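You operate a simulated robot arm through the tools that you are given. There is no shell and no other tool. Be economical: measure what you need, move in short steps, check, and stop when the job is done.

Carry out the task below with a simulated robot arm. There is one attempt and no reset: what you move stays moved.

Task
Gauge the groove of the clamped spool and stand it in the tub that bears the reading.
Fine: the groove gauge goes back on the black mat; leave the vise open.

It is judged by the outcome, as a careful person would: the job done as asked, and still so three seconds after it is handed in. It fails if anything else is knocked over, pushed out of place, dropped, spilled or broken.

Robot
A 7-joint arm with a two-finger parallel gripper, fixed in place. Base frame: the origin is at the foot of the arm, x ahead of it, y to its left, z up; the work surface is at about z = 0. Units: mm, degrees, N and s.
With the tool pointing down near the work surface it reaches from about 240 to 620 mm from the base axis. Its first joint turns from -66.0 to 66.0 degrees. Payload 2.6 kg.
The TCP is the grasp point between the finger pads, 30 mm short of the fingertips. In the tool frame z runs along the fingers and y along their closing line. Largest opening 94 mm; finger width 28, thickness 10; the body of the gripper, 50 by 96 mm, starts 55 mm behind the TCP.
Orientation is that of the tool frame in the base frame, as a unit quaternion [x, y, z, w]. With the fingers straight down and closing along the base's y, the tool's x points along the base's -x, its y along +y and its z along -z.

Tools
- The arm moves only by the tool apply_moves. Its argument "rows" is a list of rows, each a list of 3 entries, a list of its own where there are three numbers: the closure, from 0 (fully open) to 1 (shut), then the shift along the base's x, y, z in cm, then the turn, a rotation vector about the base's x, y, z in degrees. In form: [[claw, [tx, ty, tz], [rx, ry, rz]], ...]. A call has 1 to 10 rows; each row shifts and turns the commanded pose from where the row before left it. A row lasts 0.2 s, in which the tool goes at most 50 mm and 8.6 degrees; a call with a longer step from one row to the next is refused whole, and so is a gripper value outside its range. A pose out of reach is approached as far as the arm can. The call stops where the force on the tool passes 70 N (or 10 N more than at its start, if that is more) or the arm is blocked; 0.2 s more then pass. The fingers move at their own pace (about 72 mm/s each) and stop on an object; they squeeze with about 38 N. The grip force told is the motor's: it shows also when the fingers shut on nothing. Time passes only in rows, and 0.2 s behind the last, so rows that do not move let the fingers close. The reply holds the time, the measured pose of the TCP, the force on the tool along the base axes, the opening and the grip force, in the units named above and with some noise.
- Cameras (640 x 400 px; columns grow to the right, rows downward): "scene" is fixed at [38.4, 441.3, 550.4]; the picture's right is [-0.71, -0.70, 0.00], its down [-0.47, 0.48, -0.74] and it looks along [0.52, -0.53, -0.68] (base axes); focal length 214 px, centre (320, 200). "wrist" rides on the gripper at [76, 14, -102] in the tool frame; the picture's right is [-0.18, 0.98, 0.00], its down [-0.75, -0.14, -0.64] and it looks along [-0.63, -0.12, 0.77] (tool axes); focal length 243 px, centre (320, 200).
- grab_frame(camera): a new picture of that camera. No time passes.
- point_at(camera, pixels): there is no depth. For up to 12 entries [column, row, z] of the newest picture of that camera ("zoom" is the newest enlarged one), the place [x, y] in the base frame at which the ray of that pixel passes the height z, good to about 3 mm. No time passes.
- inspect(camera, box): a new picture of the part [left, top, right, bottom] of that camera's present view, enlarged. No time passes.
- close_job(): hands the job in; it is judged then, once.

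Go step by step. Measure first, check grasps and placings, and put right what went wrong. The budget is 80 turns and 54 pictures, counting those below and the enlarged ones. Unless the task says otherwise, let go and move clear before handing in, and close with one line.

The tools are called after ">>>" as name(argument=value, ...) on one line, values as JSON. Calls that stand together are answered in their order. apply_moves: Moves the arm, as the interface text tells. Its arguments: {"type":"object","properties":{"rows":{"type":"array","items":{"type":"array"}}},"required":["rows"]} The other tools are called the same way: grab_frame (camera) takes a picture; point_at (camera, pixels) gives the place at which the rays of pixels pass given heights; inspect (camera, box) takes an enlarged picture of a part of a camera's view; close_job () hands the job in.

At the start:

```text
clock: 0.0
tcp_pos: [307.4, -135.2, 399.1]
ee_rot: [0.0, 1.0, 0.0, 0.0]
ft_force: [0.2, 0.2, 0.7]
finger_gap: 93.9
gripper_force: 0.1
```

scene: 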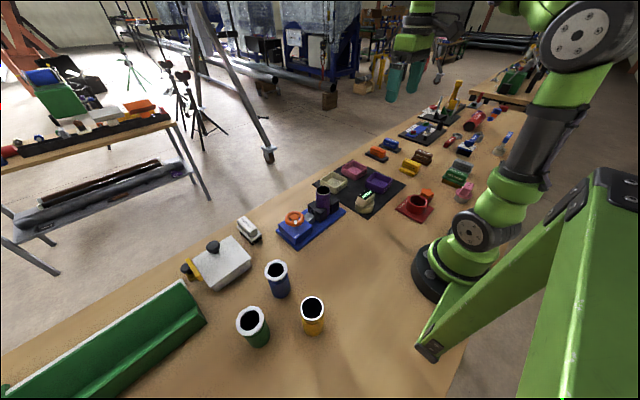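
wrist: 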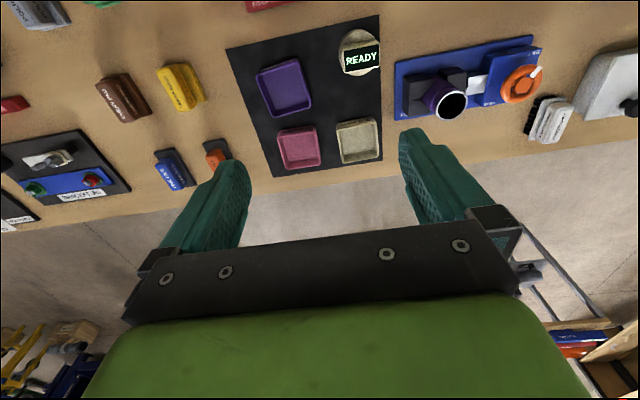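

The first pictures show a gauge with a "READY" display on the black mat, a blue vise holding a purple spool, and trays and cups nearby. I'll enlarge the relevant parts to read labels.

>>> inspect(camera="scene", box=[260, 140, 450, 260])

>>> inspect(camera="wrist", box=[220, 0, 400, 180])

>>> inspect(camera="wrist", box=[380, 10, 640, 170])

>>> inspect(camera="scene", box=[170, 220, 350, 360])

```text
3.33 times, centred on (355, 200) of scene
```

zoom: 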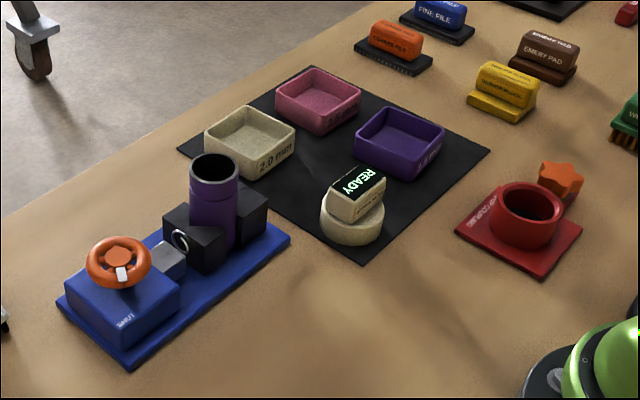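

```text
2.22 times, centred on (310, 90) of wrist
```

zoom: 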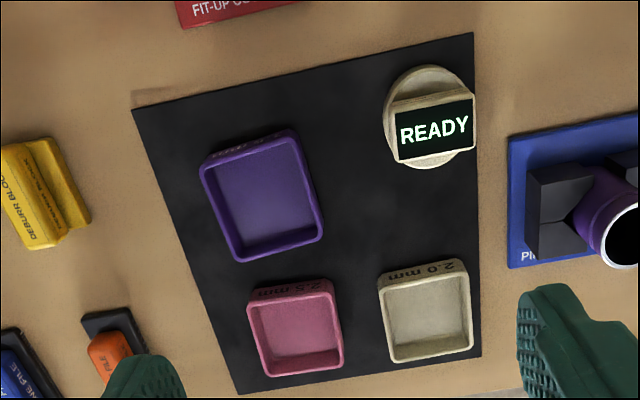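

```text
2.46 times, centred on (510, 90) of wrist
```

zoom: 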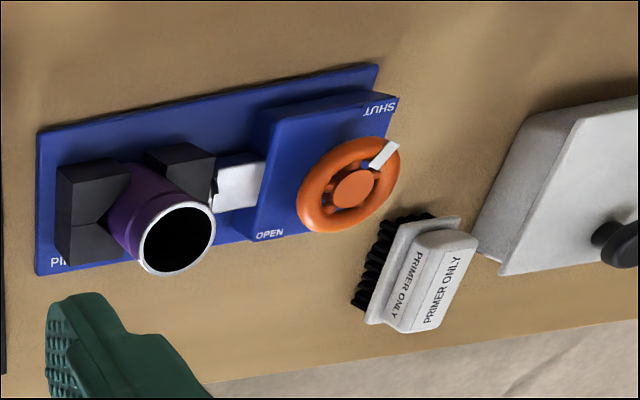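

```text
2.86 times, centred on (260, 290) of scene
```

zoom: 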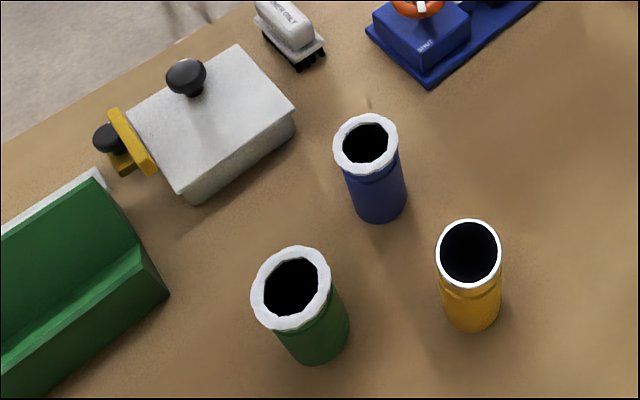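

The trays carry mm readings (2.0, 2.5, purple one unclear), and the vise wheel has OPEN/SHUT marks. I'll zoom closer on the gauge text, the purple tray, the spool and the wheel.

>>> inspect(camera="scene", box=[345, 175, 405, 220])

>>> inspect(camera="scene", box=[270, 175, 350, 250])

>>> inspect(camera="wrist", box=[335, 20, 390, 80])

```text
8.89 times, centred on (375, 198) of scene
```

zoom: 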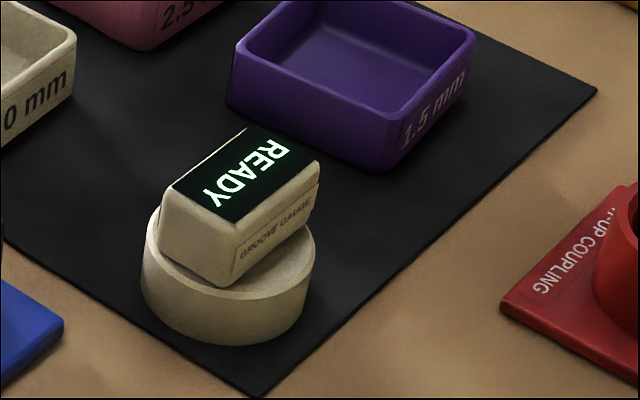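

```text
5.33 times, centred on (310, 212) of scene
```

zoom: 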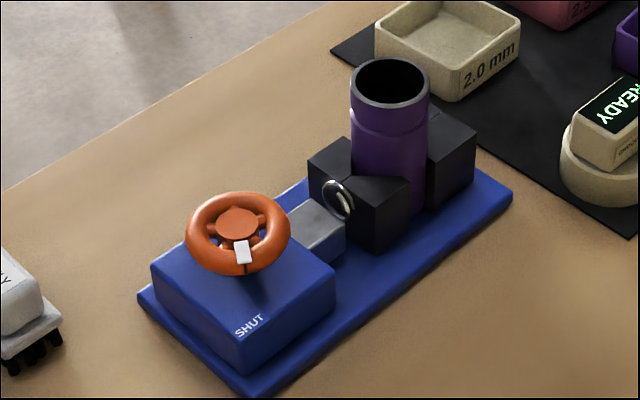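

```text
6.67 times, centred on (362, 50) of wrist
```

zoom: 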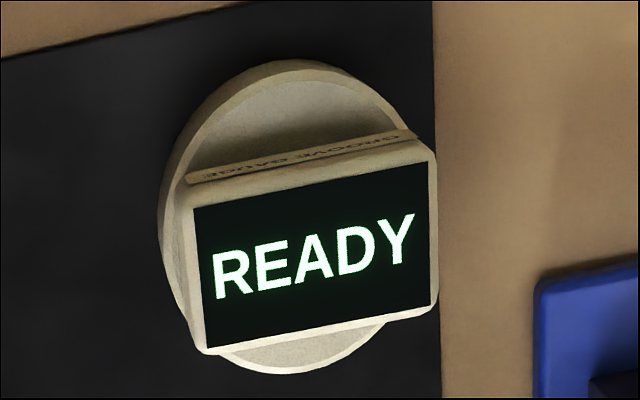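

The trays read 1.5, 2.0 and 2.5 mm, and the groove gauge is a cap with a block handle. I'll triangulate the gauge, spool top and wheel from both cameras at several heights.

>>> point_at(camera="scene", pixels=[[366, 194.7, 30], [366, 194.7, 60], [323.1, 190.6, 60], [323.1, 190.6, 120], [294.6, 216.6, 40], [294.6, 216.6, 80], [320, 206, 0], [330, 180, 5], [352, 170, 20], [379, 181, 20], [277, 228, 0], [344, 210, 8]])

>>> point_at(camera="wrist", pixels=[[361.7, 58.7, 30], [361.7, 58.7, 60], [452.3, 105.4, 60], [452.3, 105.4, 120], [523.4, 85.9, 40], [523.4, 85.9, 80], [284, 88, 5], [298, 148, 5], [358, 141, 5], [227, 48, 2], [380, 15, 2], [381, 160, 2]])

```text
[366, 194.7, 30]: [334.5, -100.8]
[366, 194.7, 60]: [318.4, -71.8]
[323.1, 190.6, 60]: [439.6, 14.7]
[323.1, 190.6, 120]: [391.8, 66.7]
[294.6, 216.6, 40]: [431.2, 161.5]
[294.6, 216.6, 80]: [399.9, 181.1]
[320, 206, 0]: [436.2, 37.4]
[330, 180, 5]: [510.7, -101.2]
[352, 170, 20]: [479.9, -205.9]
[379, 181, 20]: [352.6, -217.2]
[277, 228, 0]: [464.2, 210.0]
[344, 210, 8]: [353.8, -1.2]
```

```text
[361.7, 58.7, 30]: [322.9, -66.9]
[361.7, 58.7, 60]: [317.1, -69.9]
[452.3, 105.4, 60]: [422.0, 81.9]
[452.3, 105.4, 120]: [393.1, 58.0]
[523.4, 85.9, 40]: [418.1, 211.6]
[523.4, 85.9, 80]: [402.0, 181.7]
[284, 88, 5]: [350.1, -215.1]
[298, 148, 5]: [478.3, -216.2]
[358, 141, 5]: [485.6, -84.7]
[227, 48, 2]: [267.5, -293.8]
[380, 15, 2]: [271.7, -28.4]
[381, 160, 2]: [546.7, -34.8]
```

Triangulated: gauge display about (317,-70,62), spool top about (397,60,113), wheel hub about (400,181,80). Next I need the gauge block's corners and yaw from the zoomed view.

>>> point_at(camera="zoom", pixels=[[192, 200, 62], [432, 148, 62], [205, 352, 62], [437, 308, 62], [162, 205, 25], [290, 62, 25], [290, 373, 25]])

>>> point_at(camera="wrist", pixels=[[489.7, 104.3, 50], [533.6, 52.6, 50], [523.4, 85.9, 80], [535.6, 71.2, 80], [502, 93, 80], [542, 75, 80]])

```text
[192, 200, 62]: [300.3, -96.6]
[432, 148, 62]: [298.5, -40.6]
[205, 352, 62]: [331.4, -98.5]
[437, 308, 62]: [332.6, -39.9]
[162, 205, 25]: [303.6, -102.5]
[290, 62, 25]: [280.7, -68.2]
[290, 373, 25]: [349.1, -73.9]
```

```text
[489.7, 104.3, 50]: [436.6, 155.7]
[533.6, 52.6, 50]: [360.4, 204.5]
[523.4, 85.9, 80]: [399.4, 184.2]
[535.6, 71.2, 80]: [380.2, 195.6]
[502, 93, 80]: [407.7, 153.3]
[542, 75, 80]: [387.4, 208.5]
```

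The gauge block spans x 299–332, y −97 to −40, with yaw about 0 and its top at about 62. The present orientation (closing along y) fits, so I'll descend above it and check.

>>> apply_moves(rows=[[0, [0.123, 0.946, -3.986], [0, 0, 0]], [0, [0.123, 0.946, -3.986], [0, 0, 0]], [0, [0.123, 0.946, -3.986], [0, 0, 0]], [0, [0.123, 0.946, -3.986], [0, 0, 0]], [0, [0.123, 0.946, -3.986], [0, 0, 0]], [0, [0.123, 0.946, -3.986], [0, 0, 0]], [0, [0.123, 0.946, -3.986], [0, 0, 0]]])

>>> grab_frame(camera="wrist")

>>> inspect(camera="scene", box=[310, 140, 420, 230])

```text
clock: 1.6
tcp_pos: [315.3, -70.0, 120.8]
ee_rot: [0.001, 1.0, 0.0, 0.001]
ft_force: [-1.5, -0.4, -0.4]
finger_gap: 93.9
gripper_force: 0.0
```

```text
44 pictures are left
```

wrist: 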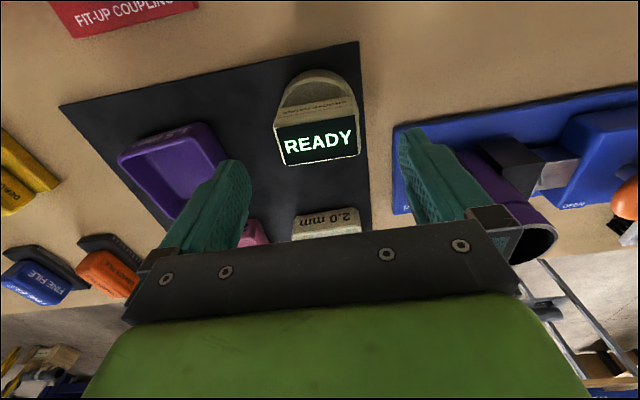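

```text
4.44 times, centred on (365, 185) of scene
```

zoom: 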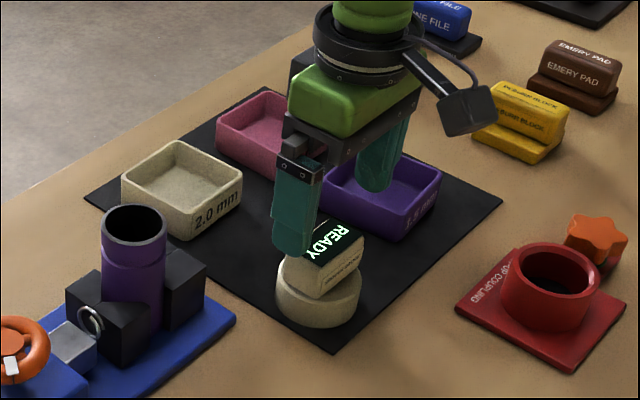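

The block lies between the fingers in both views; I'll verify its corners in the new wrist picture at (277,127), (357,123), (285,165), (360,155).

>>> point_at(camera="wrist", pixels=[[275, 127, 62], [356, 121, 62], [285, 165, 62], [360, 156, 62], [318, 140, 62]])

```text
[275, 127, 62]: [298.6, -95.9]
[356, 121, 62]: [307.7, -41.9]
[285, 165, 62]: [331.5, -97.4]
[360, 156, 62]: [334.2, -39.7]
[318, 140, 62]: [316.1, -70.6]
```

The block is centred near (317,-69) with the display top at z≈62, as expected. Descending to TCP z≈64 and checking force before closing.

>>> apply_moves(rows=[[0, [0.1, 0.05, -2.8], [0, 0, 0]], [0, [0, 0, -2.8], [0, 0, 0]], [0.5, [0, 0, 0], [0, 0, 0]], [1, [0, 0, 0], [0, 0, 0]], [1, [0, 0, 0], [0, 0, 0]], [1, [0, 0, 0], [0, 0, 0]]])

>>> inspect(camera="scene", box=[325, 165, 405, 225])

```text
clock: 3.0
tcp_pos: [316.4, -68.9, 64.0]
ee_rot: [0.0, 1.0, 0.0, 0.0]
ft_force: [0.1, -0.2, 0.9]
finger_gap: 63.7
gripper_force: 37.6
```

```text
6.67 times, centred on (365, 195) of scene
```

zoom: 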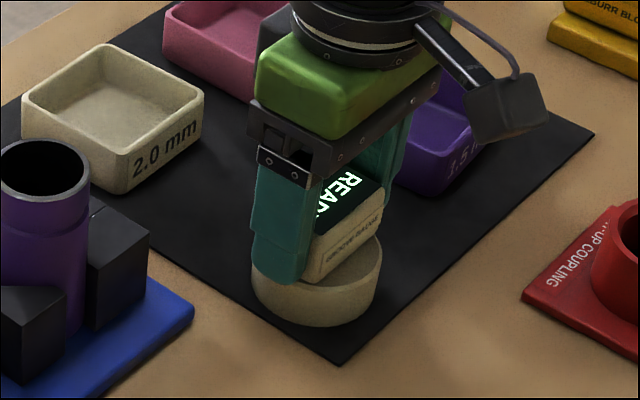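

The fingers hold the block (gap 63.7, 38 N). Lifting straight up to about z 220.

>>> apply_moves(rows=[[1, [0, 0, 1], [0, 0, 0]], [1, [0, 0, 3], [0, 0, 0]], [1, [0, 0, 4], [0, 0, 0]], [1, [0, 0, 4], [0, 0, 0]], [1, [0, 0, 4], [0, 0, 0]]])

>>> grab_frame(camera="wrist")

>>> inspect(camera="scene", box=[280, 140, 400, 240])

```text
clock: 4.2
tcp_pos: [315.7, -66.0, 223.9]
ee_rot: [0.0, 1.0, 0.0, 0.0]
ft_force: [-0.3, -0.7, -0.9]
finger_gap: 63.9
gripper_force: 37.5
```

```text
41 pictures are left
```

wrist: 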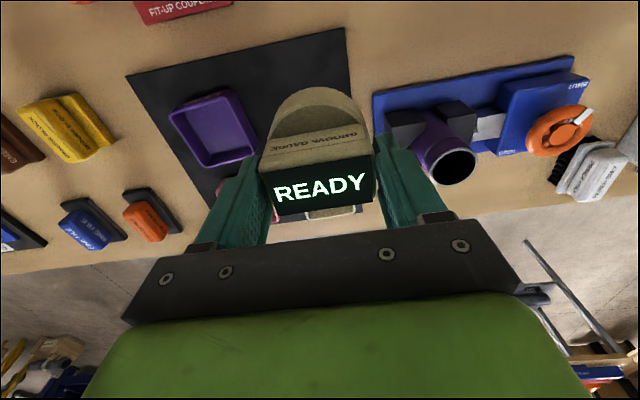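

```text
4.00 times, centred on (340, 190) of scene
```

zoom: 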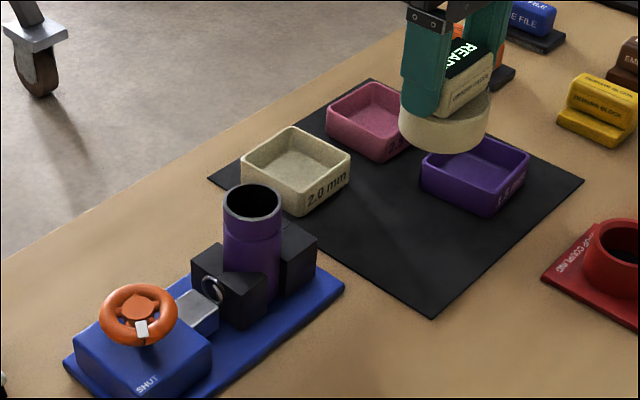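

The gauge is held level. The spool mouth shows at wrist (451,165) and scene (322.75,190.75); measuring its rim at a few heights.

>>> point_at(camera="wrist", pixels=[[451, 165, 100], [451, 165, 113], [451, 165, 120], [427, 163, 113], [477, 164, 113], [452, 147, 113], [451, 184, 113]])

>>> point_at(camera="zoom", pixels=[[251, 203, 100], [251, 203, 113], [251, 203, 120], [222, 203, 113], [281, 203, 113], [280, 253, 0]])

```text
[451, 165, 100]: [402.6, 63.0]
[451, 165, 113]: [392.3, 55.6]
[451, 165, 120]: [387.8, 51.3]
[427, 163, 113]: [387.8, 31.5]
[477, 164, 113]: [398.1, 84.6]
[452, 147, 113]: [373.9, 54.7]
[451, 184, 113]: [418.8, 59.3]
```

```text
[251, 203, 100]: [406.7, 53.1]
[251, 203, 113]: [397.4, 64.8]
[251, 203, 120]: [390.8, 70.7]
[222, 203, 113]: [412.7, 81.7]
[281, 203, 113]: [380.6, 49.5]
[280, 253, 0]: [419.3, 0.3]
```

Both views together put the spool axis near (399.5,60) with the top at about 107–113. Moving above it with the gauge bottom still well clear.

>>> apply_moves(rows=[[1, [2.1, 3.2, 0], [0, 0, 0]], [1, [2.1, 3.2, 0], [0, 0, 0]], [1, [2.1, 3.2, 0], [0, 0, 0]], [1, [2.05, 3.3, 0], [0, 0, 0]], [1, [0, 0, -2], [0, 0, 0]], [1, [0, 0, 0], [0, 0, 0]]])

>>> inspect(camera="scene", box=[280, 140, 370, 230])

>>> grab_frame(camera="wrist")

```text
clock: 5.6
tcp_pos: [400.4, 62.5, 203.5]
ee_rot: [0.0, 1.0, 0.0, 0.0]
ft_force: [0.2, 0.2, -1.7]
finger_gap: 63.9
gripper_force: 37.5
```

```text
4.44 times, centred on (325, 185) of scene
```

zoom: 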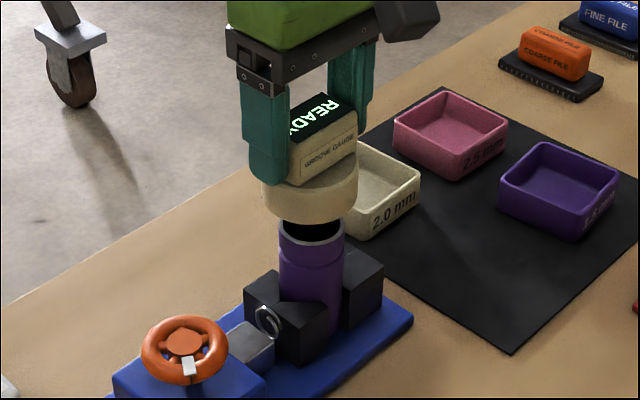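

```text
38 pictures are left
```

wrist: 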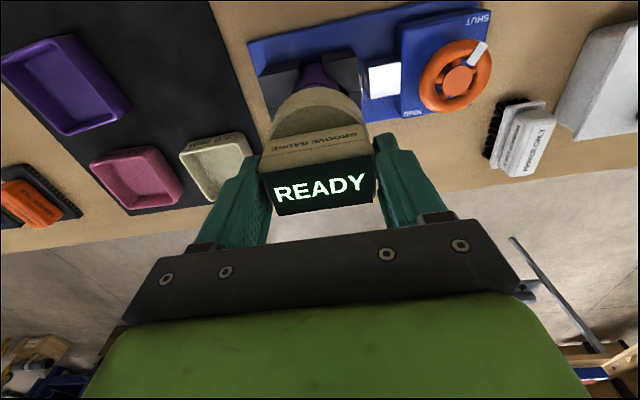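

In the scene view the disc centre and spool centre share the same column (311), so they align across the view. I'll check the remaining direction using the spool's visible edges at wrist (297,80) and (340,80).

>>> inspect(camera="wrist", box=[240, 30, 400, 140])

```text
3.64 times, centred on (320, 85) of wrist
```

zoom: 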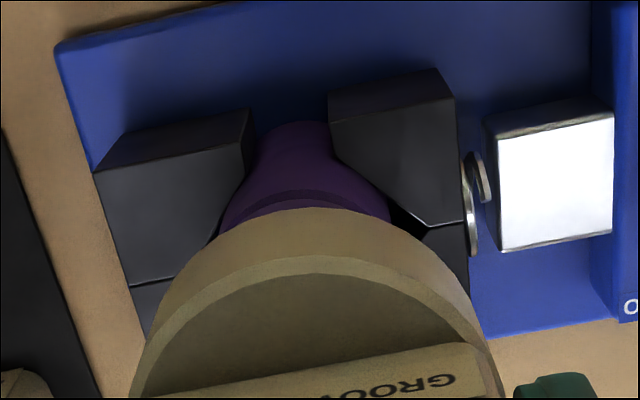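

>>> point_at(camera="zoom", pixels=[[222, 200, 90], [388, 200, 90], [310, 190, 95], [293, 122, 10], [306, 207, 143], [321, 257, 165]])

```text
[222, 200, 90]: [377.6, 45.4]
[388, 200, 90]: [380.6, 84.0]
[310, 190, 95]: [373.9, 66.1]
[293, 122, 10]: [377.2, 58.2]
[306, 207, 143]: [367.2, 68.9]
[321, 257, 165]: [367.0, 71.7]
```

Estimated offsets are within about 2 mm, so I'll lower slowly and watch the force.

>>> apply_moves(rows=[[1, [0, 0, -1], [0, 0, 0]], [1, [0, 0, -0.8], [0, 0, 0]], [1, [0, 0, -0.4], [0, 0, 0]], [1, [0, 0, 0], [0, 0, 0]]])

>>> inspect(camera="scene", box=[295, 155, 355, 225])

```text
clock: 6.6
tcp_pos: [401.8, 60.9, 183.3]
ee_rot: [0.0, 1.0, 0.0, 0.0]
ft_force: [0.0, -0.1, -1.2]
finger_gap: 64.0
gripper_force: 37.9
```

```text
5.71 times, centred on (325, 190) of scene
```

zoom: 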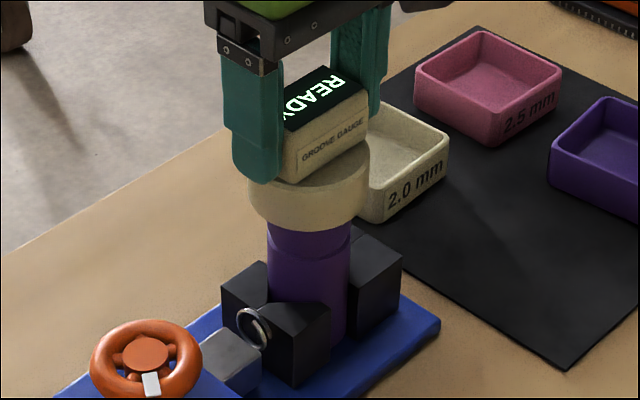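

Disc (cols 247–371) and spool (266–349) are centred within about 1 px in the zoom. Lowering in small steps until contact or reading.

>>> apply_moves(rows=[[1, [0, 0, -0.4], [0, 0, 0]], [1, [0, 0, -0.3], [0, 0, 0]], [1, [0, 0, -0.3], [0, 0, 0]], [1, [0, 0, 0], [0, 0, 0]]])

>>> inspect(camera="scene", box=[295, 155, 355, 225])

```text
clock: 7.6
tcp_pos: [398.6, 60.3, 172.2]
ee_rot: [0.0, 1.0, 0.0, 0.0]
ft_force: [0.3, 0.1, -1.2]
finger_gap: 63.9
gripper_force: 38.0
```

```text
5.71 times, centred on (325, 190) of scene
```

zoom: 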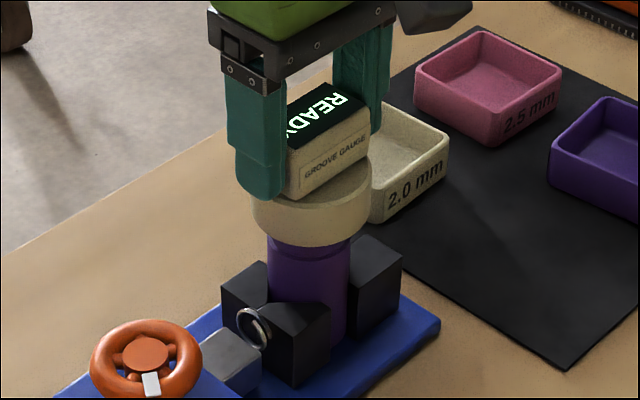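

No contact yet; the disc now looks about 2 mm to the right of the spool axis, so I'll nudge +x+y slightly and keep lowering.

>>> apply_moves(rows=[[1, [0.1, 0.1, 0], [0, 0, 0]], [1, [0, 0, -0.3], [0, 0, 0]], [1, [0, 0, -0.3], [0, 0, 0]], [1, [0, 0, -0.3], [0, 0, 0]], [1, [0, 0, 0], [0, 0, 0]]])

>>> inspect(camera="scene", box=[295, 155, 355, 225])

```text
clock: 8.8
tcp_pos: [400.6, 61.2, 162.3]
ee_rot: [0.0, 1.0, 0.0, 0.001]
ft_force: [0.5, -0.2, -1.3]
finger_gap: 64.1
gripper_force: 38.0
```

```text
5.71 times, centred on (325, 190) of scene
```

zoom: 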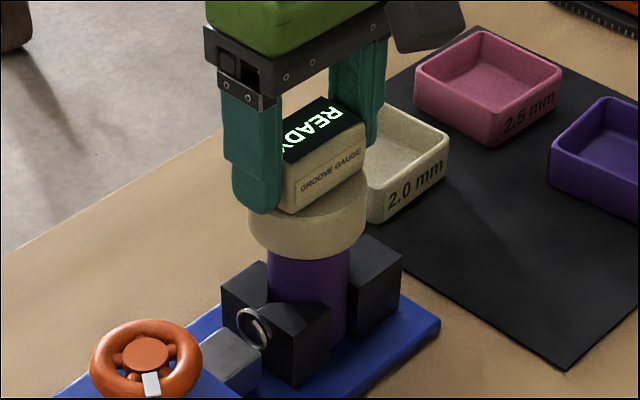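

The cap has slid over the spool's end with no force and the groove is covered. Continuing down until it seats.

>>> apply_moves(rows=[[1, [0, 0, -0.2], [0, 0, 0]], [1, [0, 0, -0.2], [0, 0, 0]], [1, [0, 0, -0.2], [0, 0, 0]], [1, [0, 0, -0.2], [0, 0, 0]], [1, [0, 0, 0], [0, 0, 0]]])

>>> inspect(camera="scene", box=[295, 155, 355, 225])

```text
clock: 10.0
tcp_pos: [400.5, 61.9, 154.8]
ee_rot: [0.0, 1.0, -0.001, 0.001]
ft_force: [0.1, 0.0, -2.0]
finger_gap: 64.1
gripper_force: 37.4
```

```text
5.71 times, centred on (325, 190) of scene
```

zoom: 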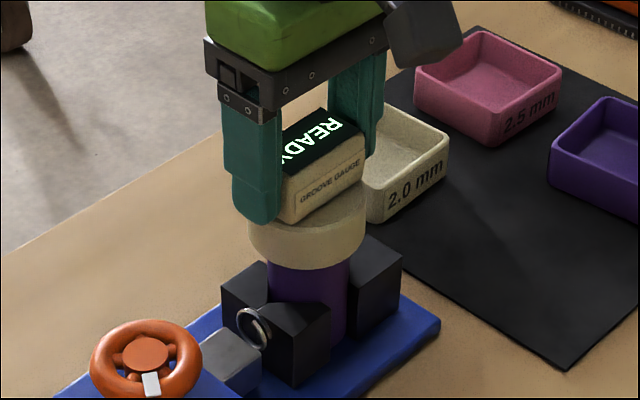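

Still READY and no contact force. Continuing down.

>>> apply_moves(rows=[[1, [0, 0, -0.2], [0, 0, 0]], [1, [0, 0, -0.2], [0, 0, 0]], [1, [0, 0, -0.2], [0, 0, 0]], [1, [0, 0, -0.2], [0, 0, 0]], [1, [0, 0, 0], [0, 0, 0]]])

>>> inspect(camera="scene", box=[295, 155, 355, 225])

```text
clock: 11.2
tcp_pos: [401.6, 60.7, 150.2]
ee_rot: [0.001, 1.0, 0.0, 0.003]
ft_force: [-6.4, -4.4, 36.4]
finger_gap: 64.0
gripper_force: 37.9
```

```text
5.71 times, centred on (325, 190) of scene
```

zoom: 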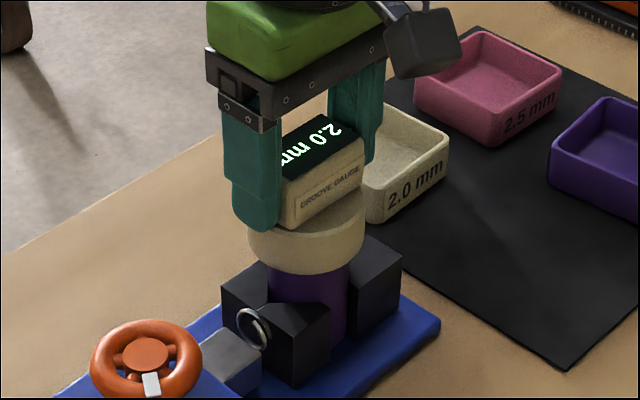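

Contact (36 N) and the display reads 2.0 mm; I'll confirm on the wrist camera.

>>> inspect(camera="wrist", box=[250, 90, 400, 220])

```text
3.08 times, centred on (325, 155) of wrist
```

zoom: 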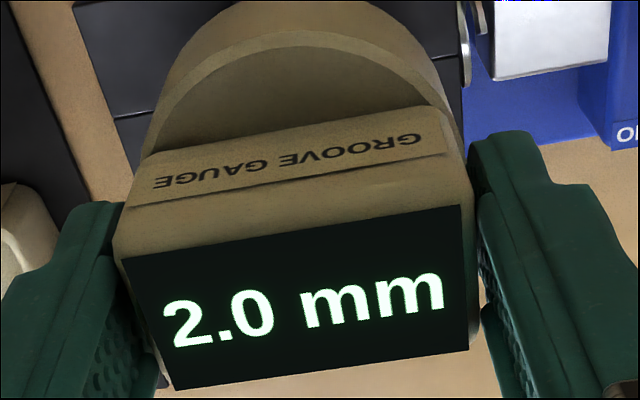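

Reading confirmed: 2.0 mm, the beige tray. Now lifting the gauge straight off and carrying it back to its original mat spot.

>>> apply_moves(rows=[[1, [0, 0, 0.7], [0, 0, 0]], [1, [0, 0, 1.0], [0, 0, 0]], [1, [0, 0, 2.0], [0, 0, 0]], [1, [0, 0, 4.0], [0, 0, 0]], [1, [-2.1, -3.25, 0], [0, 0, 0]], [1, [-2.1, -3.25, 0], [0, 0, 0]], [1, [-2.1, -3.25, 0], [0, 0, 0]], [1, [-2.15, -3.25, 0], [0, 0, 0]], [1, [0, 0, 0], [0, 0, 0]]])

>>> inspect(camera="scene", box=[270, 130, 410, 240])

```text
clock: 13.2
tcp_pos: [313.5, -70.0, 223.9]
ee_rot: [-0.001, 1.0, 0.001, 0.0]
ft_force: [0.8, -0.3, -1.3]
finger_gap: 64.0
gripper_force: 37.9
```

```text
3.64 times, centred on (340, 185) of scene
```

zoom: 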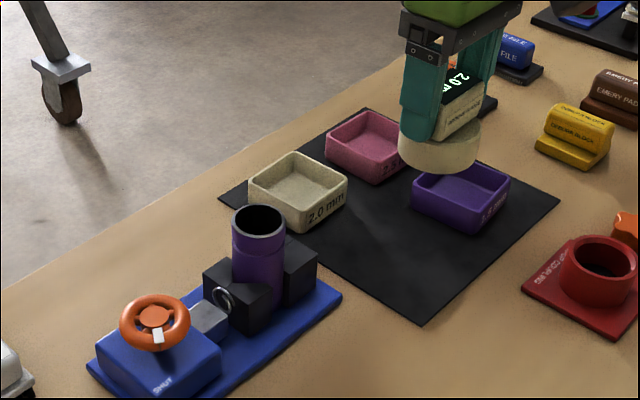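

The spool stayed put and the gauge is back over the mat. Lowering it (4 mm further inside the mat edge), the last bit slowly.

>>> apply_moves(rows=[[1, [0.3, -0.4, -4], [0, 0, 0]], [1, [0, 0, -4], [0, 0, 0]], [1, [0, 0, -4], [0, 0, 0]], [1, [0, 0, -2.6], [0, 0, 0]], [1, [0, 0, -0.8], [0, 0, 0]], [1, [0, 0, -0.3], [0, 0, 0]], [1, [0, 0, -0.2], [0, 0, 0]], [1, [0, 0, 0], [0, 0, 0]]])

>>> inspect(camera="scene", box=[325, 165, 405, 225])

```text
clock: 15.0
tcp_pos: [318.2, -72.3, 65.9]
ee_rot: [0.001, 1.0, 0.0, 0.0]
ft_force: [0.2, 0.4, -1.2]
finger_gap: 63.9
gripper_force: 38.2
```

```text
6.67 times, centred on (365, 195) of scene
```

zoom: 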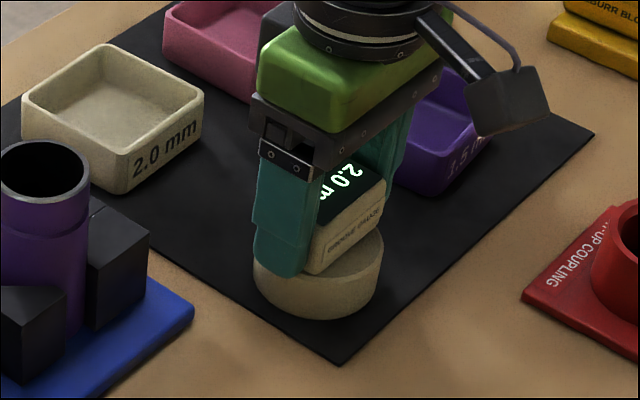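

Force is still only weight (−1.2 N) so it isn't quite down; lowering in 1 mm steps to contact.

>>> apply_moves(rows=[[1, [0, 0, -0.1], [0, 0, 0]], [1, [0, 0, -0.1], [0, 0, 0]], [1, [0, 0, 0], [0, 0, 0]]])

```text
clock: 15.8
tcp_pos: [319.9, -71.8, 63.5]
ee_rot: [-0.001, 1.0, 0.0, 0.0]
ft_force: [-0.6, 0.2, -0.6]
finger_gap: 64.0
gripper_force: 38.4
```

>>> apply_moves(rows=[[1, [0, 0, -0.1], [0, 0, 0]], [1, [0, 0, 0], [0, 0, 0]]])

```text
clock: 16.4
tcp_pos: [319.5, -72.4, 62.6]
ee_rot: [0.001, 1.0, 0.0, 0.0]
ft_force: [-17.3, 2.1, 31.5]
finger_gap: 63.6
gripper_force: 37.9
```

The force jumped to 31 N, so the gauge is on the mat; backing off 1 mm, opening and rising.

>>> apply_moves(rows=[[1, [0, 0, 0.1], [0, 0, 0]], [0.3, [0, 0, 0], [0, 0, 0]], [0, [0, 0, 0], [0, 0, 0]], [0, [0, 0, 0], [0, 0, 0]], [0, [0, 0, 2], [0, 0, 0]], [0, [0, 0, 5], [0, 0, 0]], [0, [0, 0, 5], [0, 0, 0]]])

>>> grab_frame(camera="wrist")

>>> inspect(camera="scene", box=[265, 180, 325, 240])

```text
clock: 18.0
tcp_pos: [320.2, -71.5, 185.1]
ee_rot: [0.001, 1.0, 0.001, 0.0]
ft_force: [-0.5, -0.4, 0.7]
finger_gap: 93.8
gripper_force: 0.0
```

```text
28 pictures are left
```

wrist: 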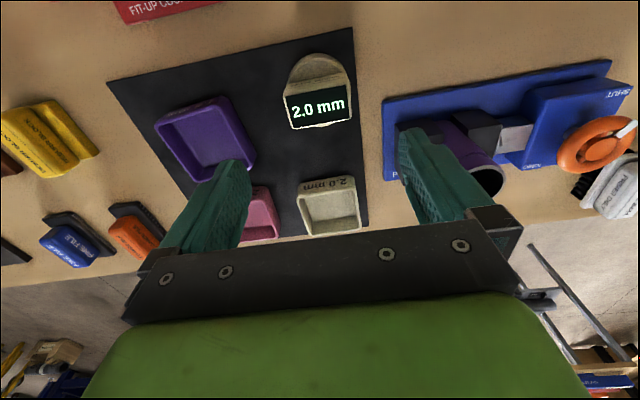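

```text
6.67 times, centred on (295, 210) of scene
```

zoom: 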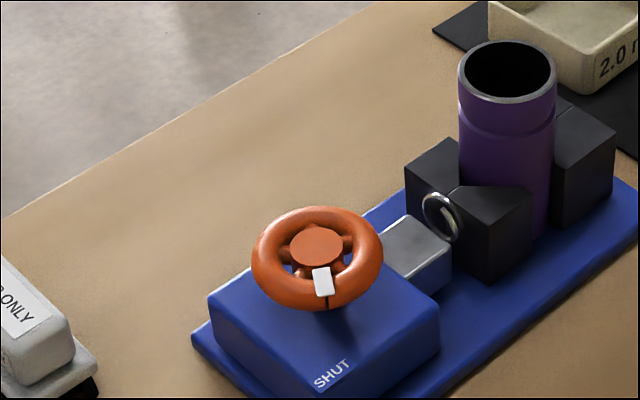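

The gauge stands on the mat still showing 2.0 mm. The wheel pointer is at SHUT and OPEN is about 180° away; moving above the wheel at safe height to look closer.

>>> apply_moves(rows=[[0, [1, 4.2, 0], [0, 0, 0]], [0, [1, 4.2, 0], [0, 0, 0]], [0, [1, 4.2, 0], [0, 0, 0]], [0, [1, 4.2, 0], [0, 0, 0]], [0, [0, 4.2, 0], [0, 0, 0]], [0, [0, 4.2, 0], [0, 0, 0]], [0, [0, 0, 0], [0, 0, 0]]])

>>> grab_frame(camera="wrist")

```text
clock: 19.6
tcp_pos: [360.0, 179.8, 183.4]
ee_rot: [0.0, 1.0, 0.0, 0.0]
ft_force: [0.0, 0.0, 0.4]
finger_gap: 94.0
gripper_force: 0.1
```

```text
26 pictures are left
```

wrist: 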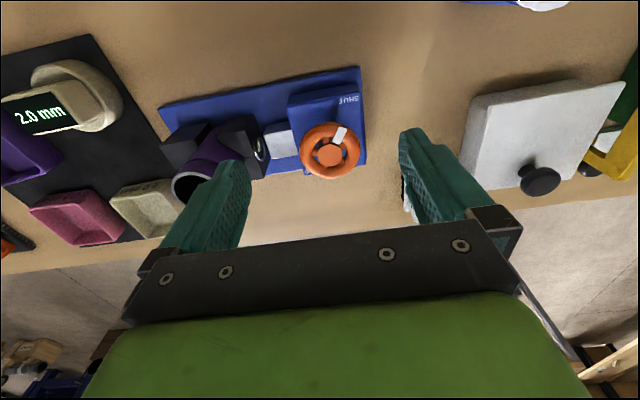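

>>> inspect(camera="wrist", box=[260, 60, 380, 190])

>>> point_at(camera="wrist", pixels=[[329, 154, 80], [301, 152, 75], [360, 147, 75], [329, 122, 75], [331, 179, 75], [341, 135, 80], [289, 104, 50], [359, 88, 50]])

```text
3.08 times, centred on (320, 125) of wrist
```

zoom: 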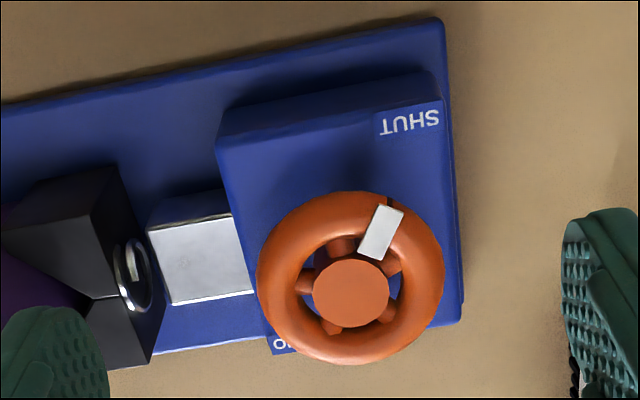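

```text
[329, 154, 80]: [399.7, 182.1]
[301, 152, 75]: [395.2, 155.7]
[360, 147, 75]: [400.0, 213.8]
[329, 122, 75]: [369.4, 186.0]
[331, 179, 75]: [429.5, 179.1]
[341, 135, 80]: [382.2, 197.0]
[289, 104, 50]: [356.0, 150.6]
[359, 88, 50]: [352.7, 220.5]
```

Wheel centre ≈ (400,182.5), rim radius ≈ 30, pointer at about 140° (SHUT). I need the housing's top height, using its corner in scene (313.1,231.7) and wrist (286.6,105.5).

>>> point_at(camera="wrist", pixels=[[286.6, 105.5, 30], [286.6, 105.5, 50], [286.6, 105.5, 60]])

>>> point_at(camera="scene", pixels=[[313.1, 231.7, 30], [313.1, 231.7, 50], [313.1, 231.7, 60]])

```text
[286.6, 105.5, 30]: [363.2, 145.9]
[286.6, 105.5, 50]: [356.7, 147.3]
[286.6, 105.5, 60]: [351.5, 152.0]
```

```text
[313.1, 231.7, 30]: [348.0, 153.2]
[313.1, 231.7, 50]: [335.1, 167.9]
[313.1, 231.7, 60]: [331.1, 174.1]
```

Housing top is well below the rim (≈40–50). Moving over the wheel centre and lowering to TCP z≈86, so the tips straddle the rim, then closing.

>>> apply_moves(rows=[[0, [4.0, 0.25, 0], [0, 0, 0]], [0, [0, 0, -4], [0, 0, 0]], [0, [0, 0, -3], [0, 0, 0]], [0, [0, 0, -2], [0, 0, 0]], [0, [0, 0, -0.8], [0, 0, 0]], [0, [0, 0, 0], [0, 0, 0]]])

>>> inspect(camera="scene", box=[260, 170, 340, 250])

```text
clock: 21.0
tcp_pos: [399.2, 182.2, 86.7]
ee_rot: [0.0, 1.0, 0.001, 0.0]
ft_force: [0.3, -1.2, 0.9]
finger_gap: 94.0
gripper_force: 0.0
```

```text
5.00 times, centred on (300, 210) of scene
```

zoom: 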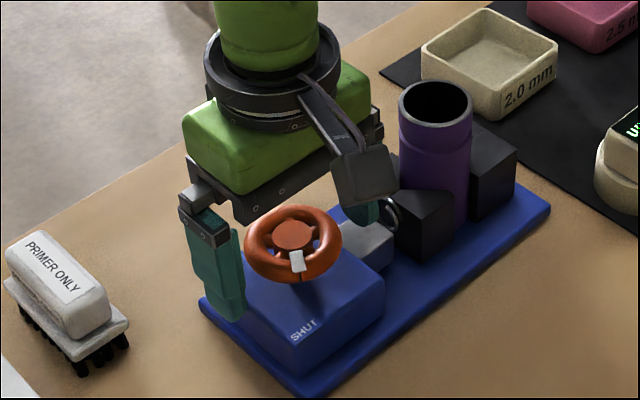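

The fingers straddle the wheel cleanly. Closing on the rim and trying a small counter-clockwise (+z) turn.

>>> apply_moves(rows=[[0.5, [0, 0, 0], [0, 0, 0]], [1, [0, 0, 0], [0, 0, 0]], [1, [0, 0, 0], [0, 0, 0]], [1, [0, 0, 0], [0, 0, 0]], [1, [0, 0, 0], [0, 0, 5]], [1, [0, 0, 0], [0, 0, 5]], [1, [0, 0, 0], [0, 0, 5]], [1, [0, 0, 0], [0, 0, 0]]])

>>> inspect(camera="scene", box=[260, 170, 340, 250])

```text
clock: 22.8
tcp_pos: [399.4, 182.4, 86.0]
ee_rot: [-0.131, 0.991, 0.0, 0.001]
ft_force: [-6.8, -0.4, 24.3]
finger_gap: 59.6
gripper_force: 44.9
```

```text
5.00 times, centred on (300, 210) of scene
```

zoom: 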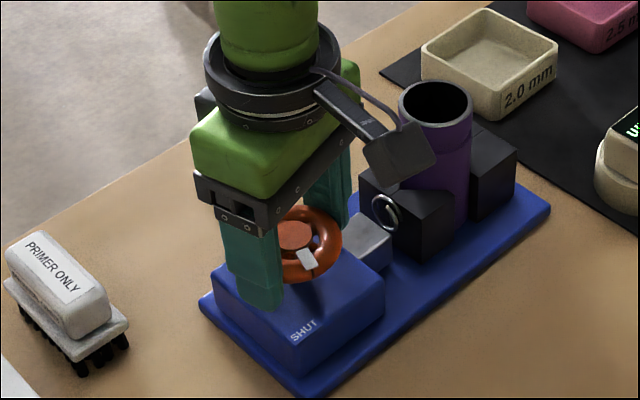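

The wheel turned with the grip (pointer moved right) and the jaw ring shifted toward the wheel (392→384), so counter-clockwise opens it. Continuing.

>>> apply_moves(rows=[[1, [0, 0, 0], [0, 0, 7]], [1, [0, 0, 0], [0, 0, 7]], [1, [0, 0, 0], [0, 0, 7]], [1, [0, 0, 0], [0, 0, 7]], [1, [0, 0, 0], [0, 0, 7]], [1, [0, 0, 0], [0, 0, 7]], [1, [0, 0, 0], [0, 0, 7]], [1, [0, 0, 0], [0, 0, 7]], [1, [0, 0, 0], [0, 0, 7]], [1, [0, 0, 0], [0, 0, 0]]])

>>> inspect(camera="scene", box=[260, 170, 340, 250])

```text
clock: 25.0
tcp_pos: [400.8, 182.2, 85.8]
ee_rot: [-0.63, 0.776, -0.001, 0.001]
ft_force: [-14.3, -5.4, 39.5]
finger_gap: 60.0
gripper_force: 44.7
```

```text
5.00 times, centred on (300, 210) of scene
```

zoom: 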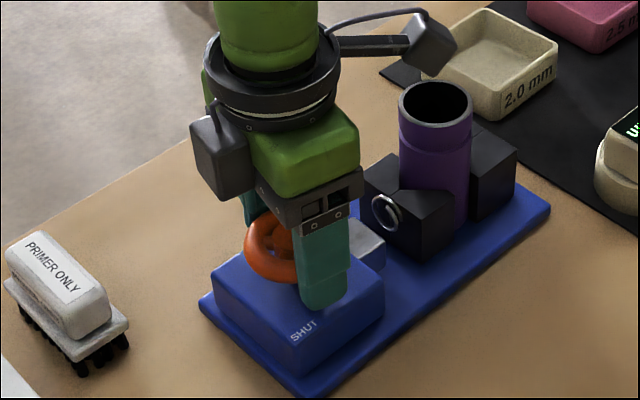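

Turned about 78° now; the jaw ring is about where it was after 15°, so I'll check whether the wheel really followed with the wrist camera.

>>> grab_frame(camera="wrist")

```text
21 pictures are left
```

wrist: 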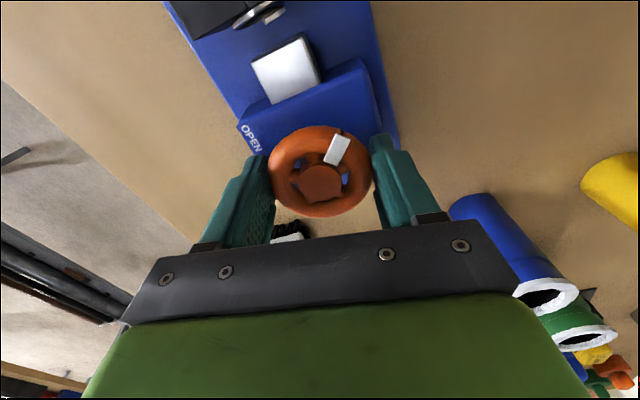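

The pointer keeps its place relative to the fingers, so the wheel has followed 78°. I'll continue, easing up 1 mm to relieve the vertical force.

>>> apply_moves(rows=[[1, [0, 0, 0.1], [0, 0, 0]], [1, [0, 0, 0], [0, 0, 7]], [1, [0, 0, 0], [0, 0, 7]], [1, [0, 0, 0], [0, 0, 7]], [1, [0, 0, 0], [0, 0, 7]], [1, [0, 0, 0], [0, 0, 7]], [1, [0, 0, 0], [0, 0, 7]], [1, [0, 0, 0], [0, 0, 0]]])

>>> grab_frame(camera="wrist")

```text
clock: 26.8
tcp_pos: [399.6, 182.6, 86.0]
ee_rot: [0.867, -0.498, 0.001, 0.0]
ft_force: [18.0, 8.5, 1.7]
finger_gap: 59.4
gripper_force: 45.1
```

```text
20 pictures are left
```

wrist: 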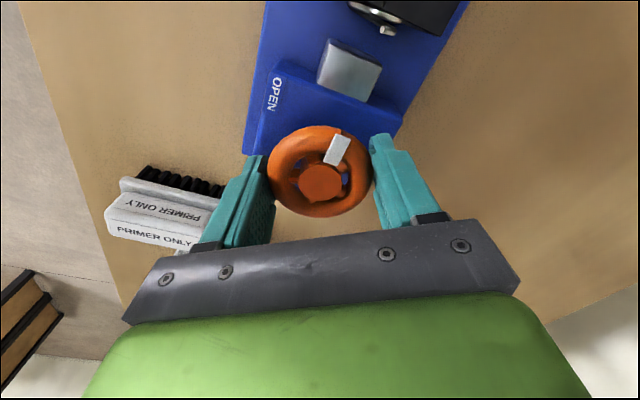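

At 120° now; the pointer still has about 60° to go to OPEN. Continuing.

>>> apply_moves(rows=[[1, [0, 0, 0], [0, 0, 7]], [1, [0, 0, 0], [0, 0, 7]], [1, [0, 0, 0], [0, 0, 7]], [1, [0, 0, 0], [0, 0, 7]], [1, [0, 0, 0], [0, 0, 0]]])

>>> grab_frame(camera="wrist")

```text
clock: 28.0
tcp_pos: [400.7, 182.8, 86.0]
ee_rot: [0.962, -0.273, 0.002, -0.002]
ft_force: [31.7, 12.6, -18.1]
finger_gap: 59.9
gripper_force: 45.3
```

```text
19 pictures are left
```

wrist: 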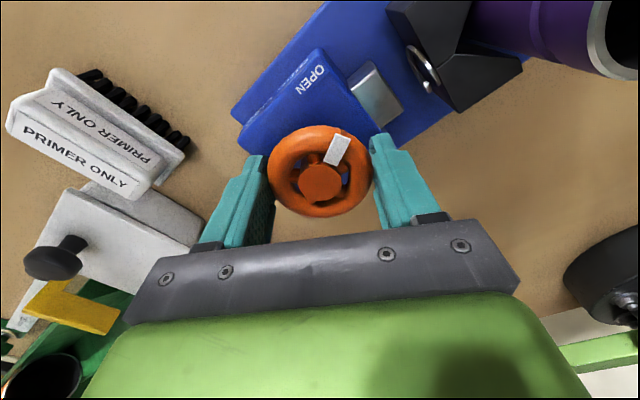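

Rotated about 148°; the pointer nearly lines up with OPEN, about 30° short. I'll relieve the side force with +1 mm x and turn on gently.

>>> apply_moves(rows=[[1, [0.1, 0.05, 0], [0, 0, 0]], [1, [0, 0, 0], [0, 0, 6]], [1, [0, 0, 0], [0, 0, 6]], [1, [0, 0, 0], [0, 0, 6]], [1, [0, 0, 0], [0, 0, 6]], [1, [0, 0, 0], [0, 0, 0]]])

>>> grab_frame(camera="wrist")

```text
clock: 29.4
tcp_pos: [400.2, 182.2, 86.1]
ee_rot: [0.998, -0.069, 0.001, 0.0]
ft_force: [21.4, 1.1, -19.1]
finger_gap: 59.8
gripper_force: 45.1
```

```text
18 pictures are left
```

wrist: 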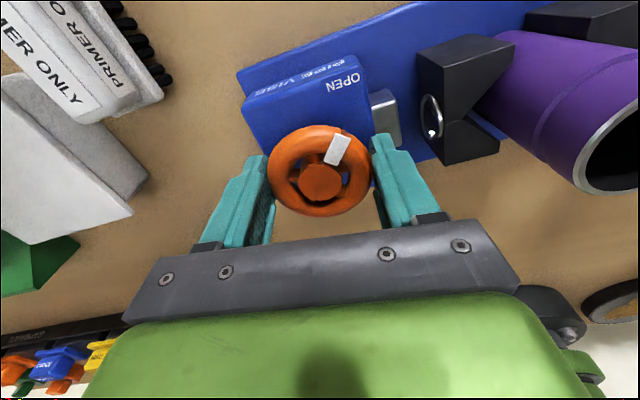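

The view mirrors the initial SHUT arrangement, a few degrees short of OPEN. Turning the last 8°.

>>> apply_moves(rows=[[1, [0, 0, 0], [0, 0, 4]], [1, [0, 0, 0], [0, 0, 4]], [1, [0, 0, 0], [0, 0, 0]]])

>>> inspect(camera="wrist", box=[220, 0, 640, 220])

```text
clock: 30.2
tcp_pos: [401.2, 183.0, 86.4]
ee_rot: [1.0, 0.001, 0.001, 0.001]
ft_force: [23.8, 0.6, -18.7]
finger_gap: 59.9
gripper_force: 45.2
```

```text
1.52 times, centred on (430, 110) of wrist
```

zoom: 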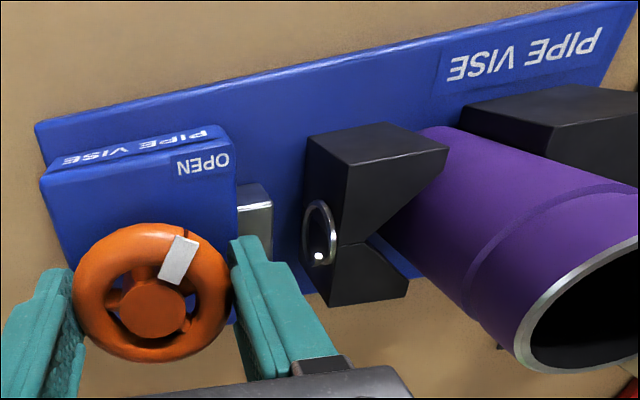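

The pointer now sits at OPEN. Releasing the wheel, rising, and turning the tool back while clear.

>>> apply_moves(rows=[[0.5, [0, 0, 0], [0, 0, 0]], [0, [0, 0, 0], [0, 0, 0]], [0, [0, 0, 0], [0, 0, 0]], [0, [0, 0, 3], [0, 0, 0]], [0, [0, 0, 4], [0, 0, 0]], [0, [0, 0, 4], [0, 0, 0]], [0, [0, 0, 0], [0, 0, -8]], [0, [0, 0, 0], [0, 0, -8]], [0, [0, 0, 0], [0, 0, -8]], [0, [0, 0, 0], [0, 0, -8]]])

>>> apply_moves(rows=[[0, [0, 0, 0], [0, 0, -8]], [0, [0, 0, 0], [0, 0, -8]], [0, [0, 0, 0], [0, 0, -8]], [0, [0, 0, 0], [0, 0, -8]], [0, [0, 0, 0], [0, 0, -8]], [0, [0, 0, 0], [0, 0, -8]], [0, [0, 0, 0], [0, 0, -8]], [0, [0, 0, 0], [0, 0, -2]], [0, [0, 0, 0], [0, 0, 0]]])

>>> inspect(camera="scene", box=[260, 160, 380, 250])

```text
clock: 32.4
tcp_pos: [399.3, 182.1, 195.3]
ee_rot: [0.961, -0.276, 0.0, 0.0]
ft_force: [-0.2, 0.8, 0.6]
finger_gap: 94.1
gripper_force: 0.0
```

```text
clock: 34.4
tcp_pos: [401.5, 183.2, 194.9]
ee_rot: [-0.707, 0.708, 0.001, 0.0]
ft_force: [0.3, -0.7, -0.1]
finger_gap: 93.9
gripper_force: 0.0
```

```text
4.44 times, centred on (320, 205) of scene
```

zoom: 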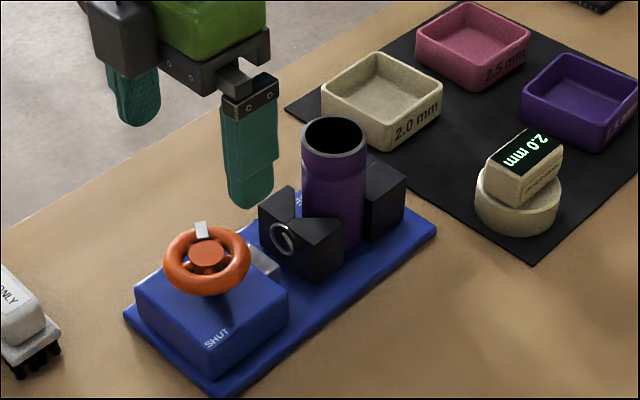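

The jaw has backed off (pointer at OPEN) and the spool stands free. Moving over the spool with fingers closing along x.

>>> apply_moves(rows=[[0, [0, -4.1, 0], [0, 0, 0]], [0, [0, -4.1, 0], [0, 0, 0]], [0, [-0.05, -4.0, 0], [0, 0, 0]], [0, [0, 0, -2.5], [0, 0, 0]], [0, [0, 0, 0], [0, 0, 0]]])

>>> grab_frame(camera="wrist")

```text
clock: 35.6
tcp_pos: [400.6, 60.0, 167.3]
ee_rot: [0.707, -0.707, 0.0, -0.001]
ft_force: [0.1, 0.4, -0.2]
finger_gap: 94.3
gripper_force: 0.1
```

```text
15 pictures are left
```

wrist: 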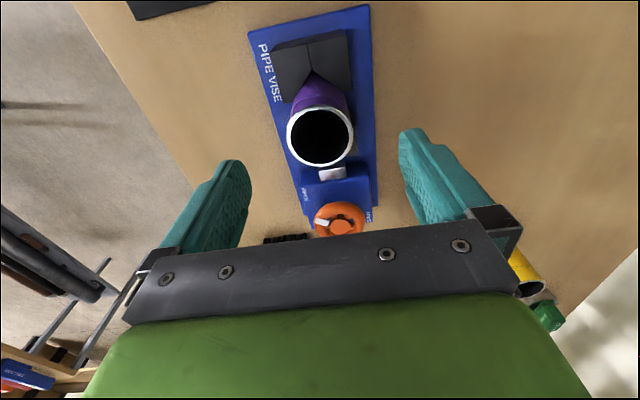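

>>> point_at(camera="wrist", pixels=[[320, 136, 108], [286, 138, 108], [354, 133, 108], [319, 105, 108], [322, 167, 108]])

```text
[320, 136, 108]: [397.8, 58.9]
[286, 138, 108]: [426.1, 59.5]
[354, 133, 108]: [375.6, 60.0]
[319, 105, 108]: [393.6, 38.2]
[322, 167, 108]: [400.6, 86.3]
```

Spool axis ≈ (399.5,61), centred between the fingers. Descending to TCP z≈96 (tips above the jaws) and gripping.

>>> apply_moves(rows=[[0, [-0.05, 0.05, -4], [0, 0, 0]], [0, [0, 0, -3.1], [0, 0, 0]], [0, [0, 0, 0], [0, 0, 0]], [0.5, [0, 0, 0], [0, 0, 0]], [1, [0, 0, 0], [0, 0, 0]], [1, [0, 0, 0], [0, 0, 0]], [1, [0, 0, 0], [0, 0, 0]]])

>>> inspect(camera="scene", box=[280, 160, 360, 240])

```text
clock: 37.2
tcp_pos: [399.7, 60.0, 98.8]
ee_rot: [0.707, -0.707, 0.0, 0.0]
ft_force: [1.8, 0.4, 0.2]
finger_gap: 47.3
gripper_force: 38.2
```

```text
5.00 times, centred on (320, 200) of scene
```

zoom: 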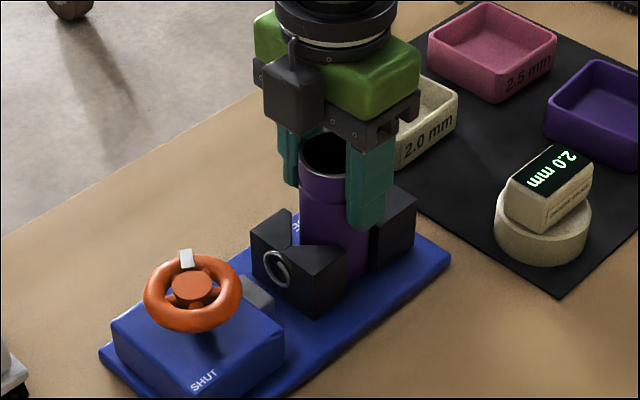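

Gripped at 47.3 mm. Lifting slowly then higher, and checking.

>>> apply_moves(rows=[[1, [0, 0, 0.5], [0, 0, 0]], [1, [0, 0, 1], [0, 0, 0]], [1, [0, 0, 2.5], [0, 0, 0]], [1, [0, 0, 4], [0, 0, 0]], [1, [0, 0, 4], [0, 0, 0]], [1, [0, 0, 0], [0, 0, 0]]])

>>> inspect(camera="scene", box=[280, 130, 400, 240])

```text
clock: 38.6
tcp_pos: [399.5, 60.1, 219.9]
ee_rot: [-0.707, 0.707, -0.001, 0.0]
ft_force: [0.0, 0.0, -3.2]
finger_gap: 47.1
gripper_force: 37.7
```

```text
3.64 times, centred on (340, 185) of scene
```

zoom: 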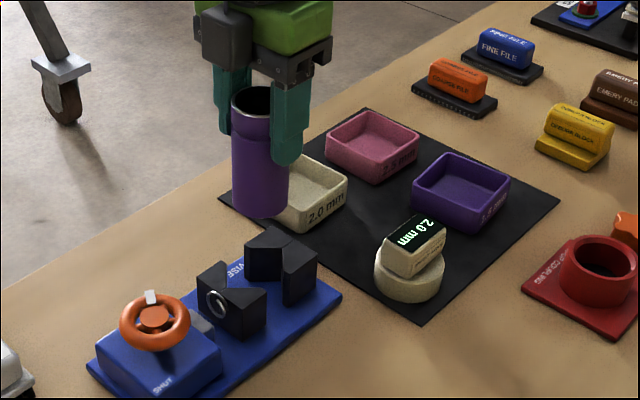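

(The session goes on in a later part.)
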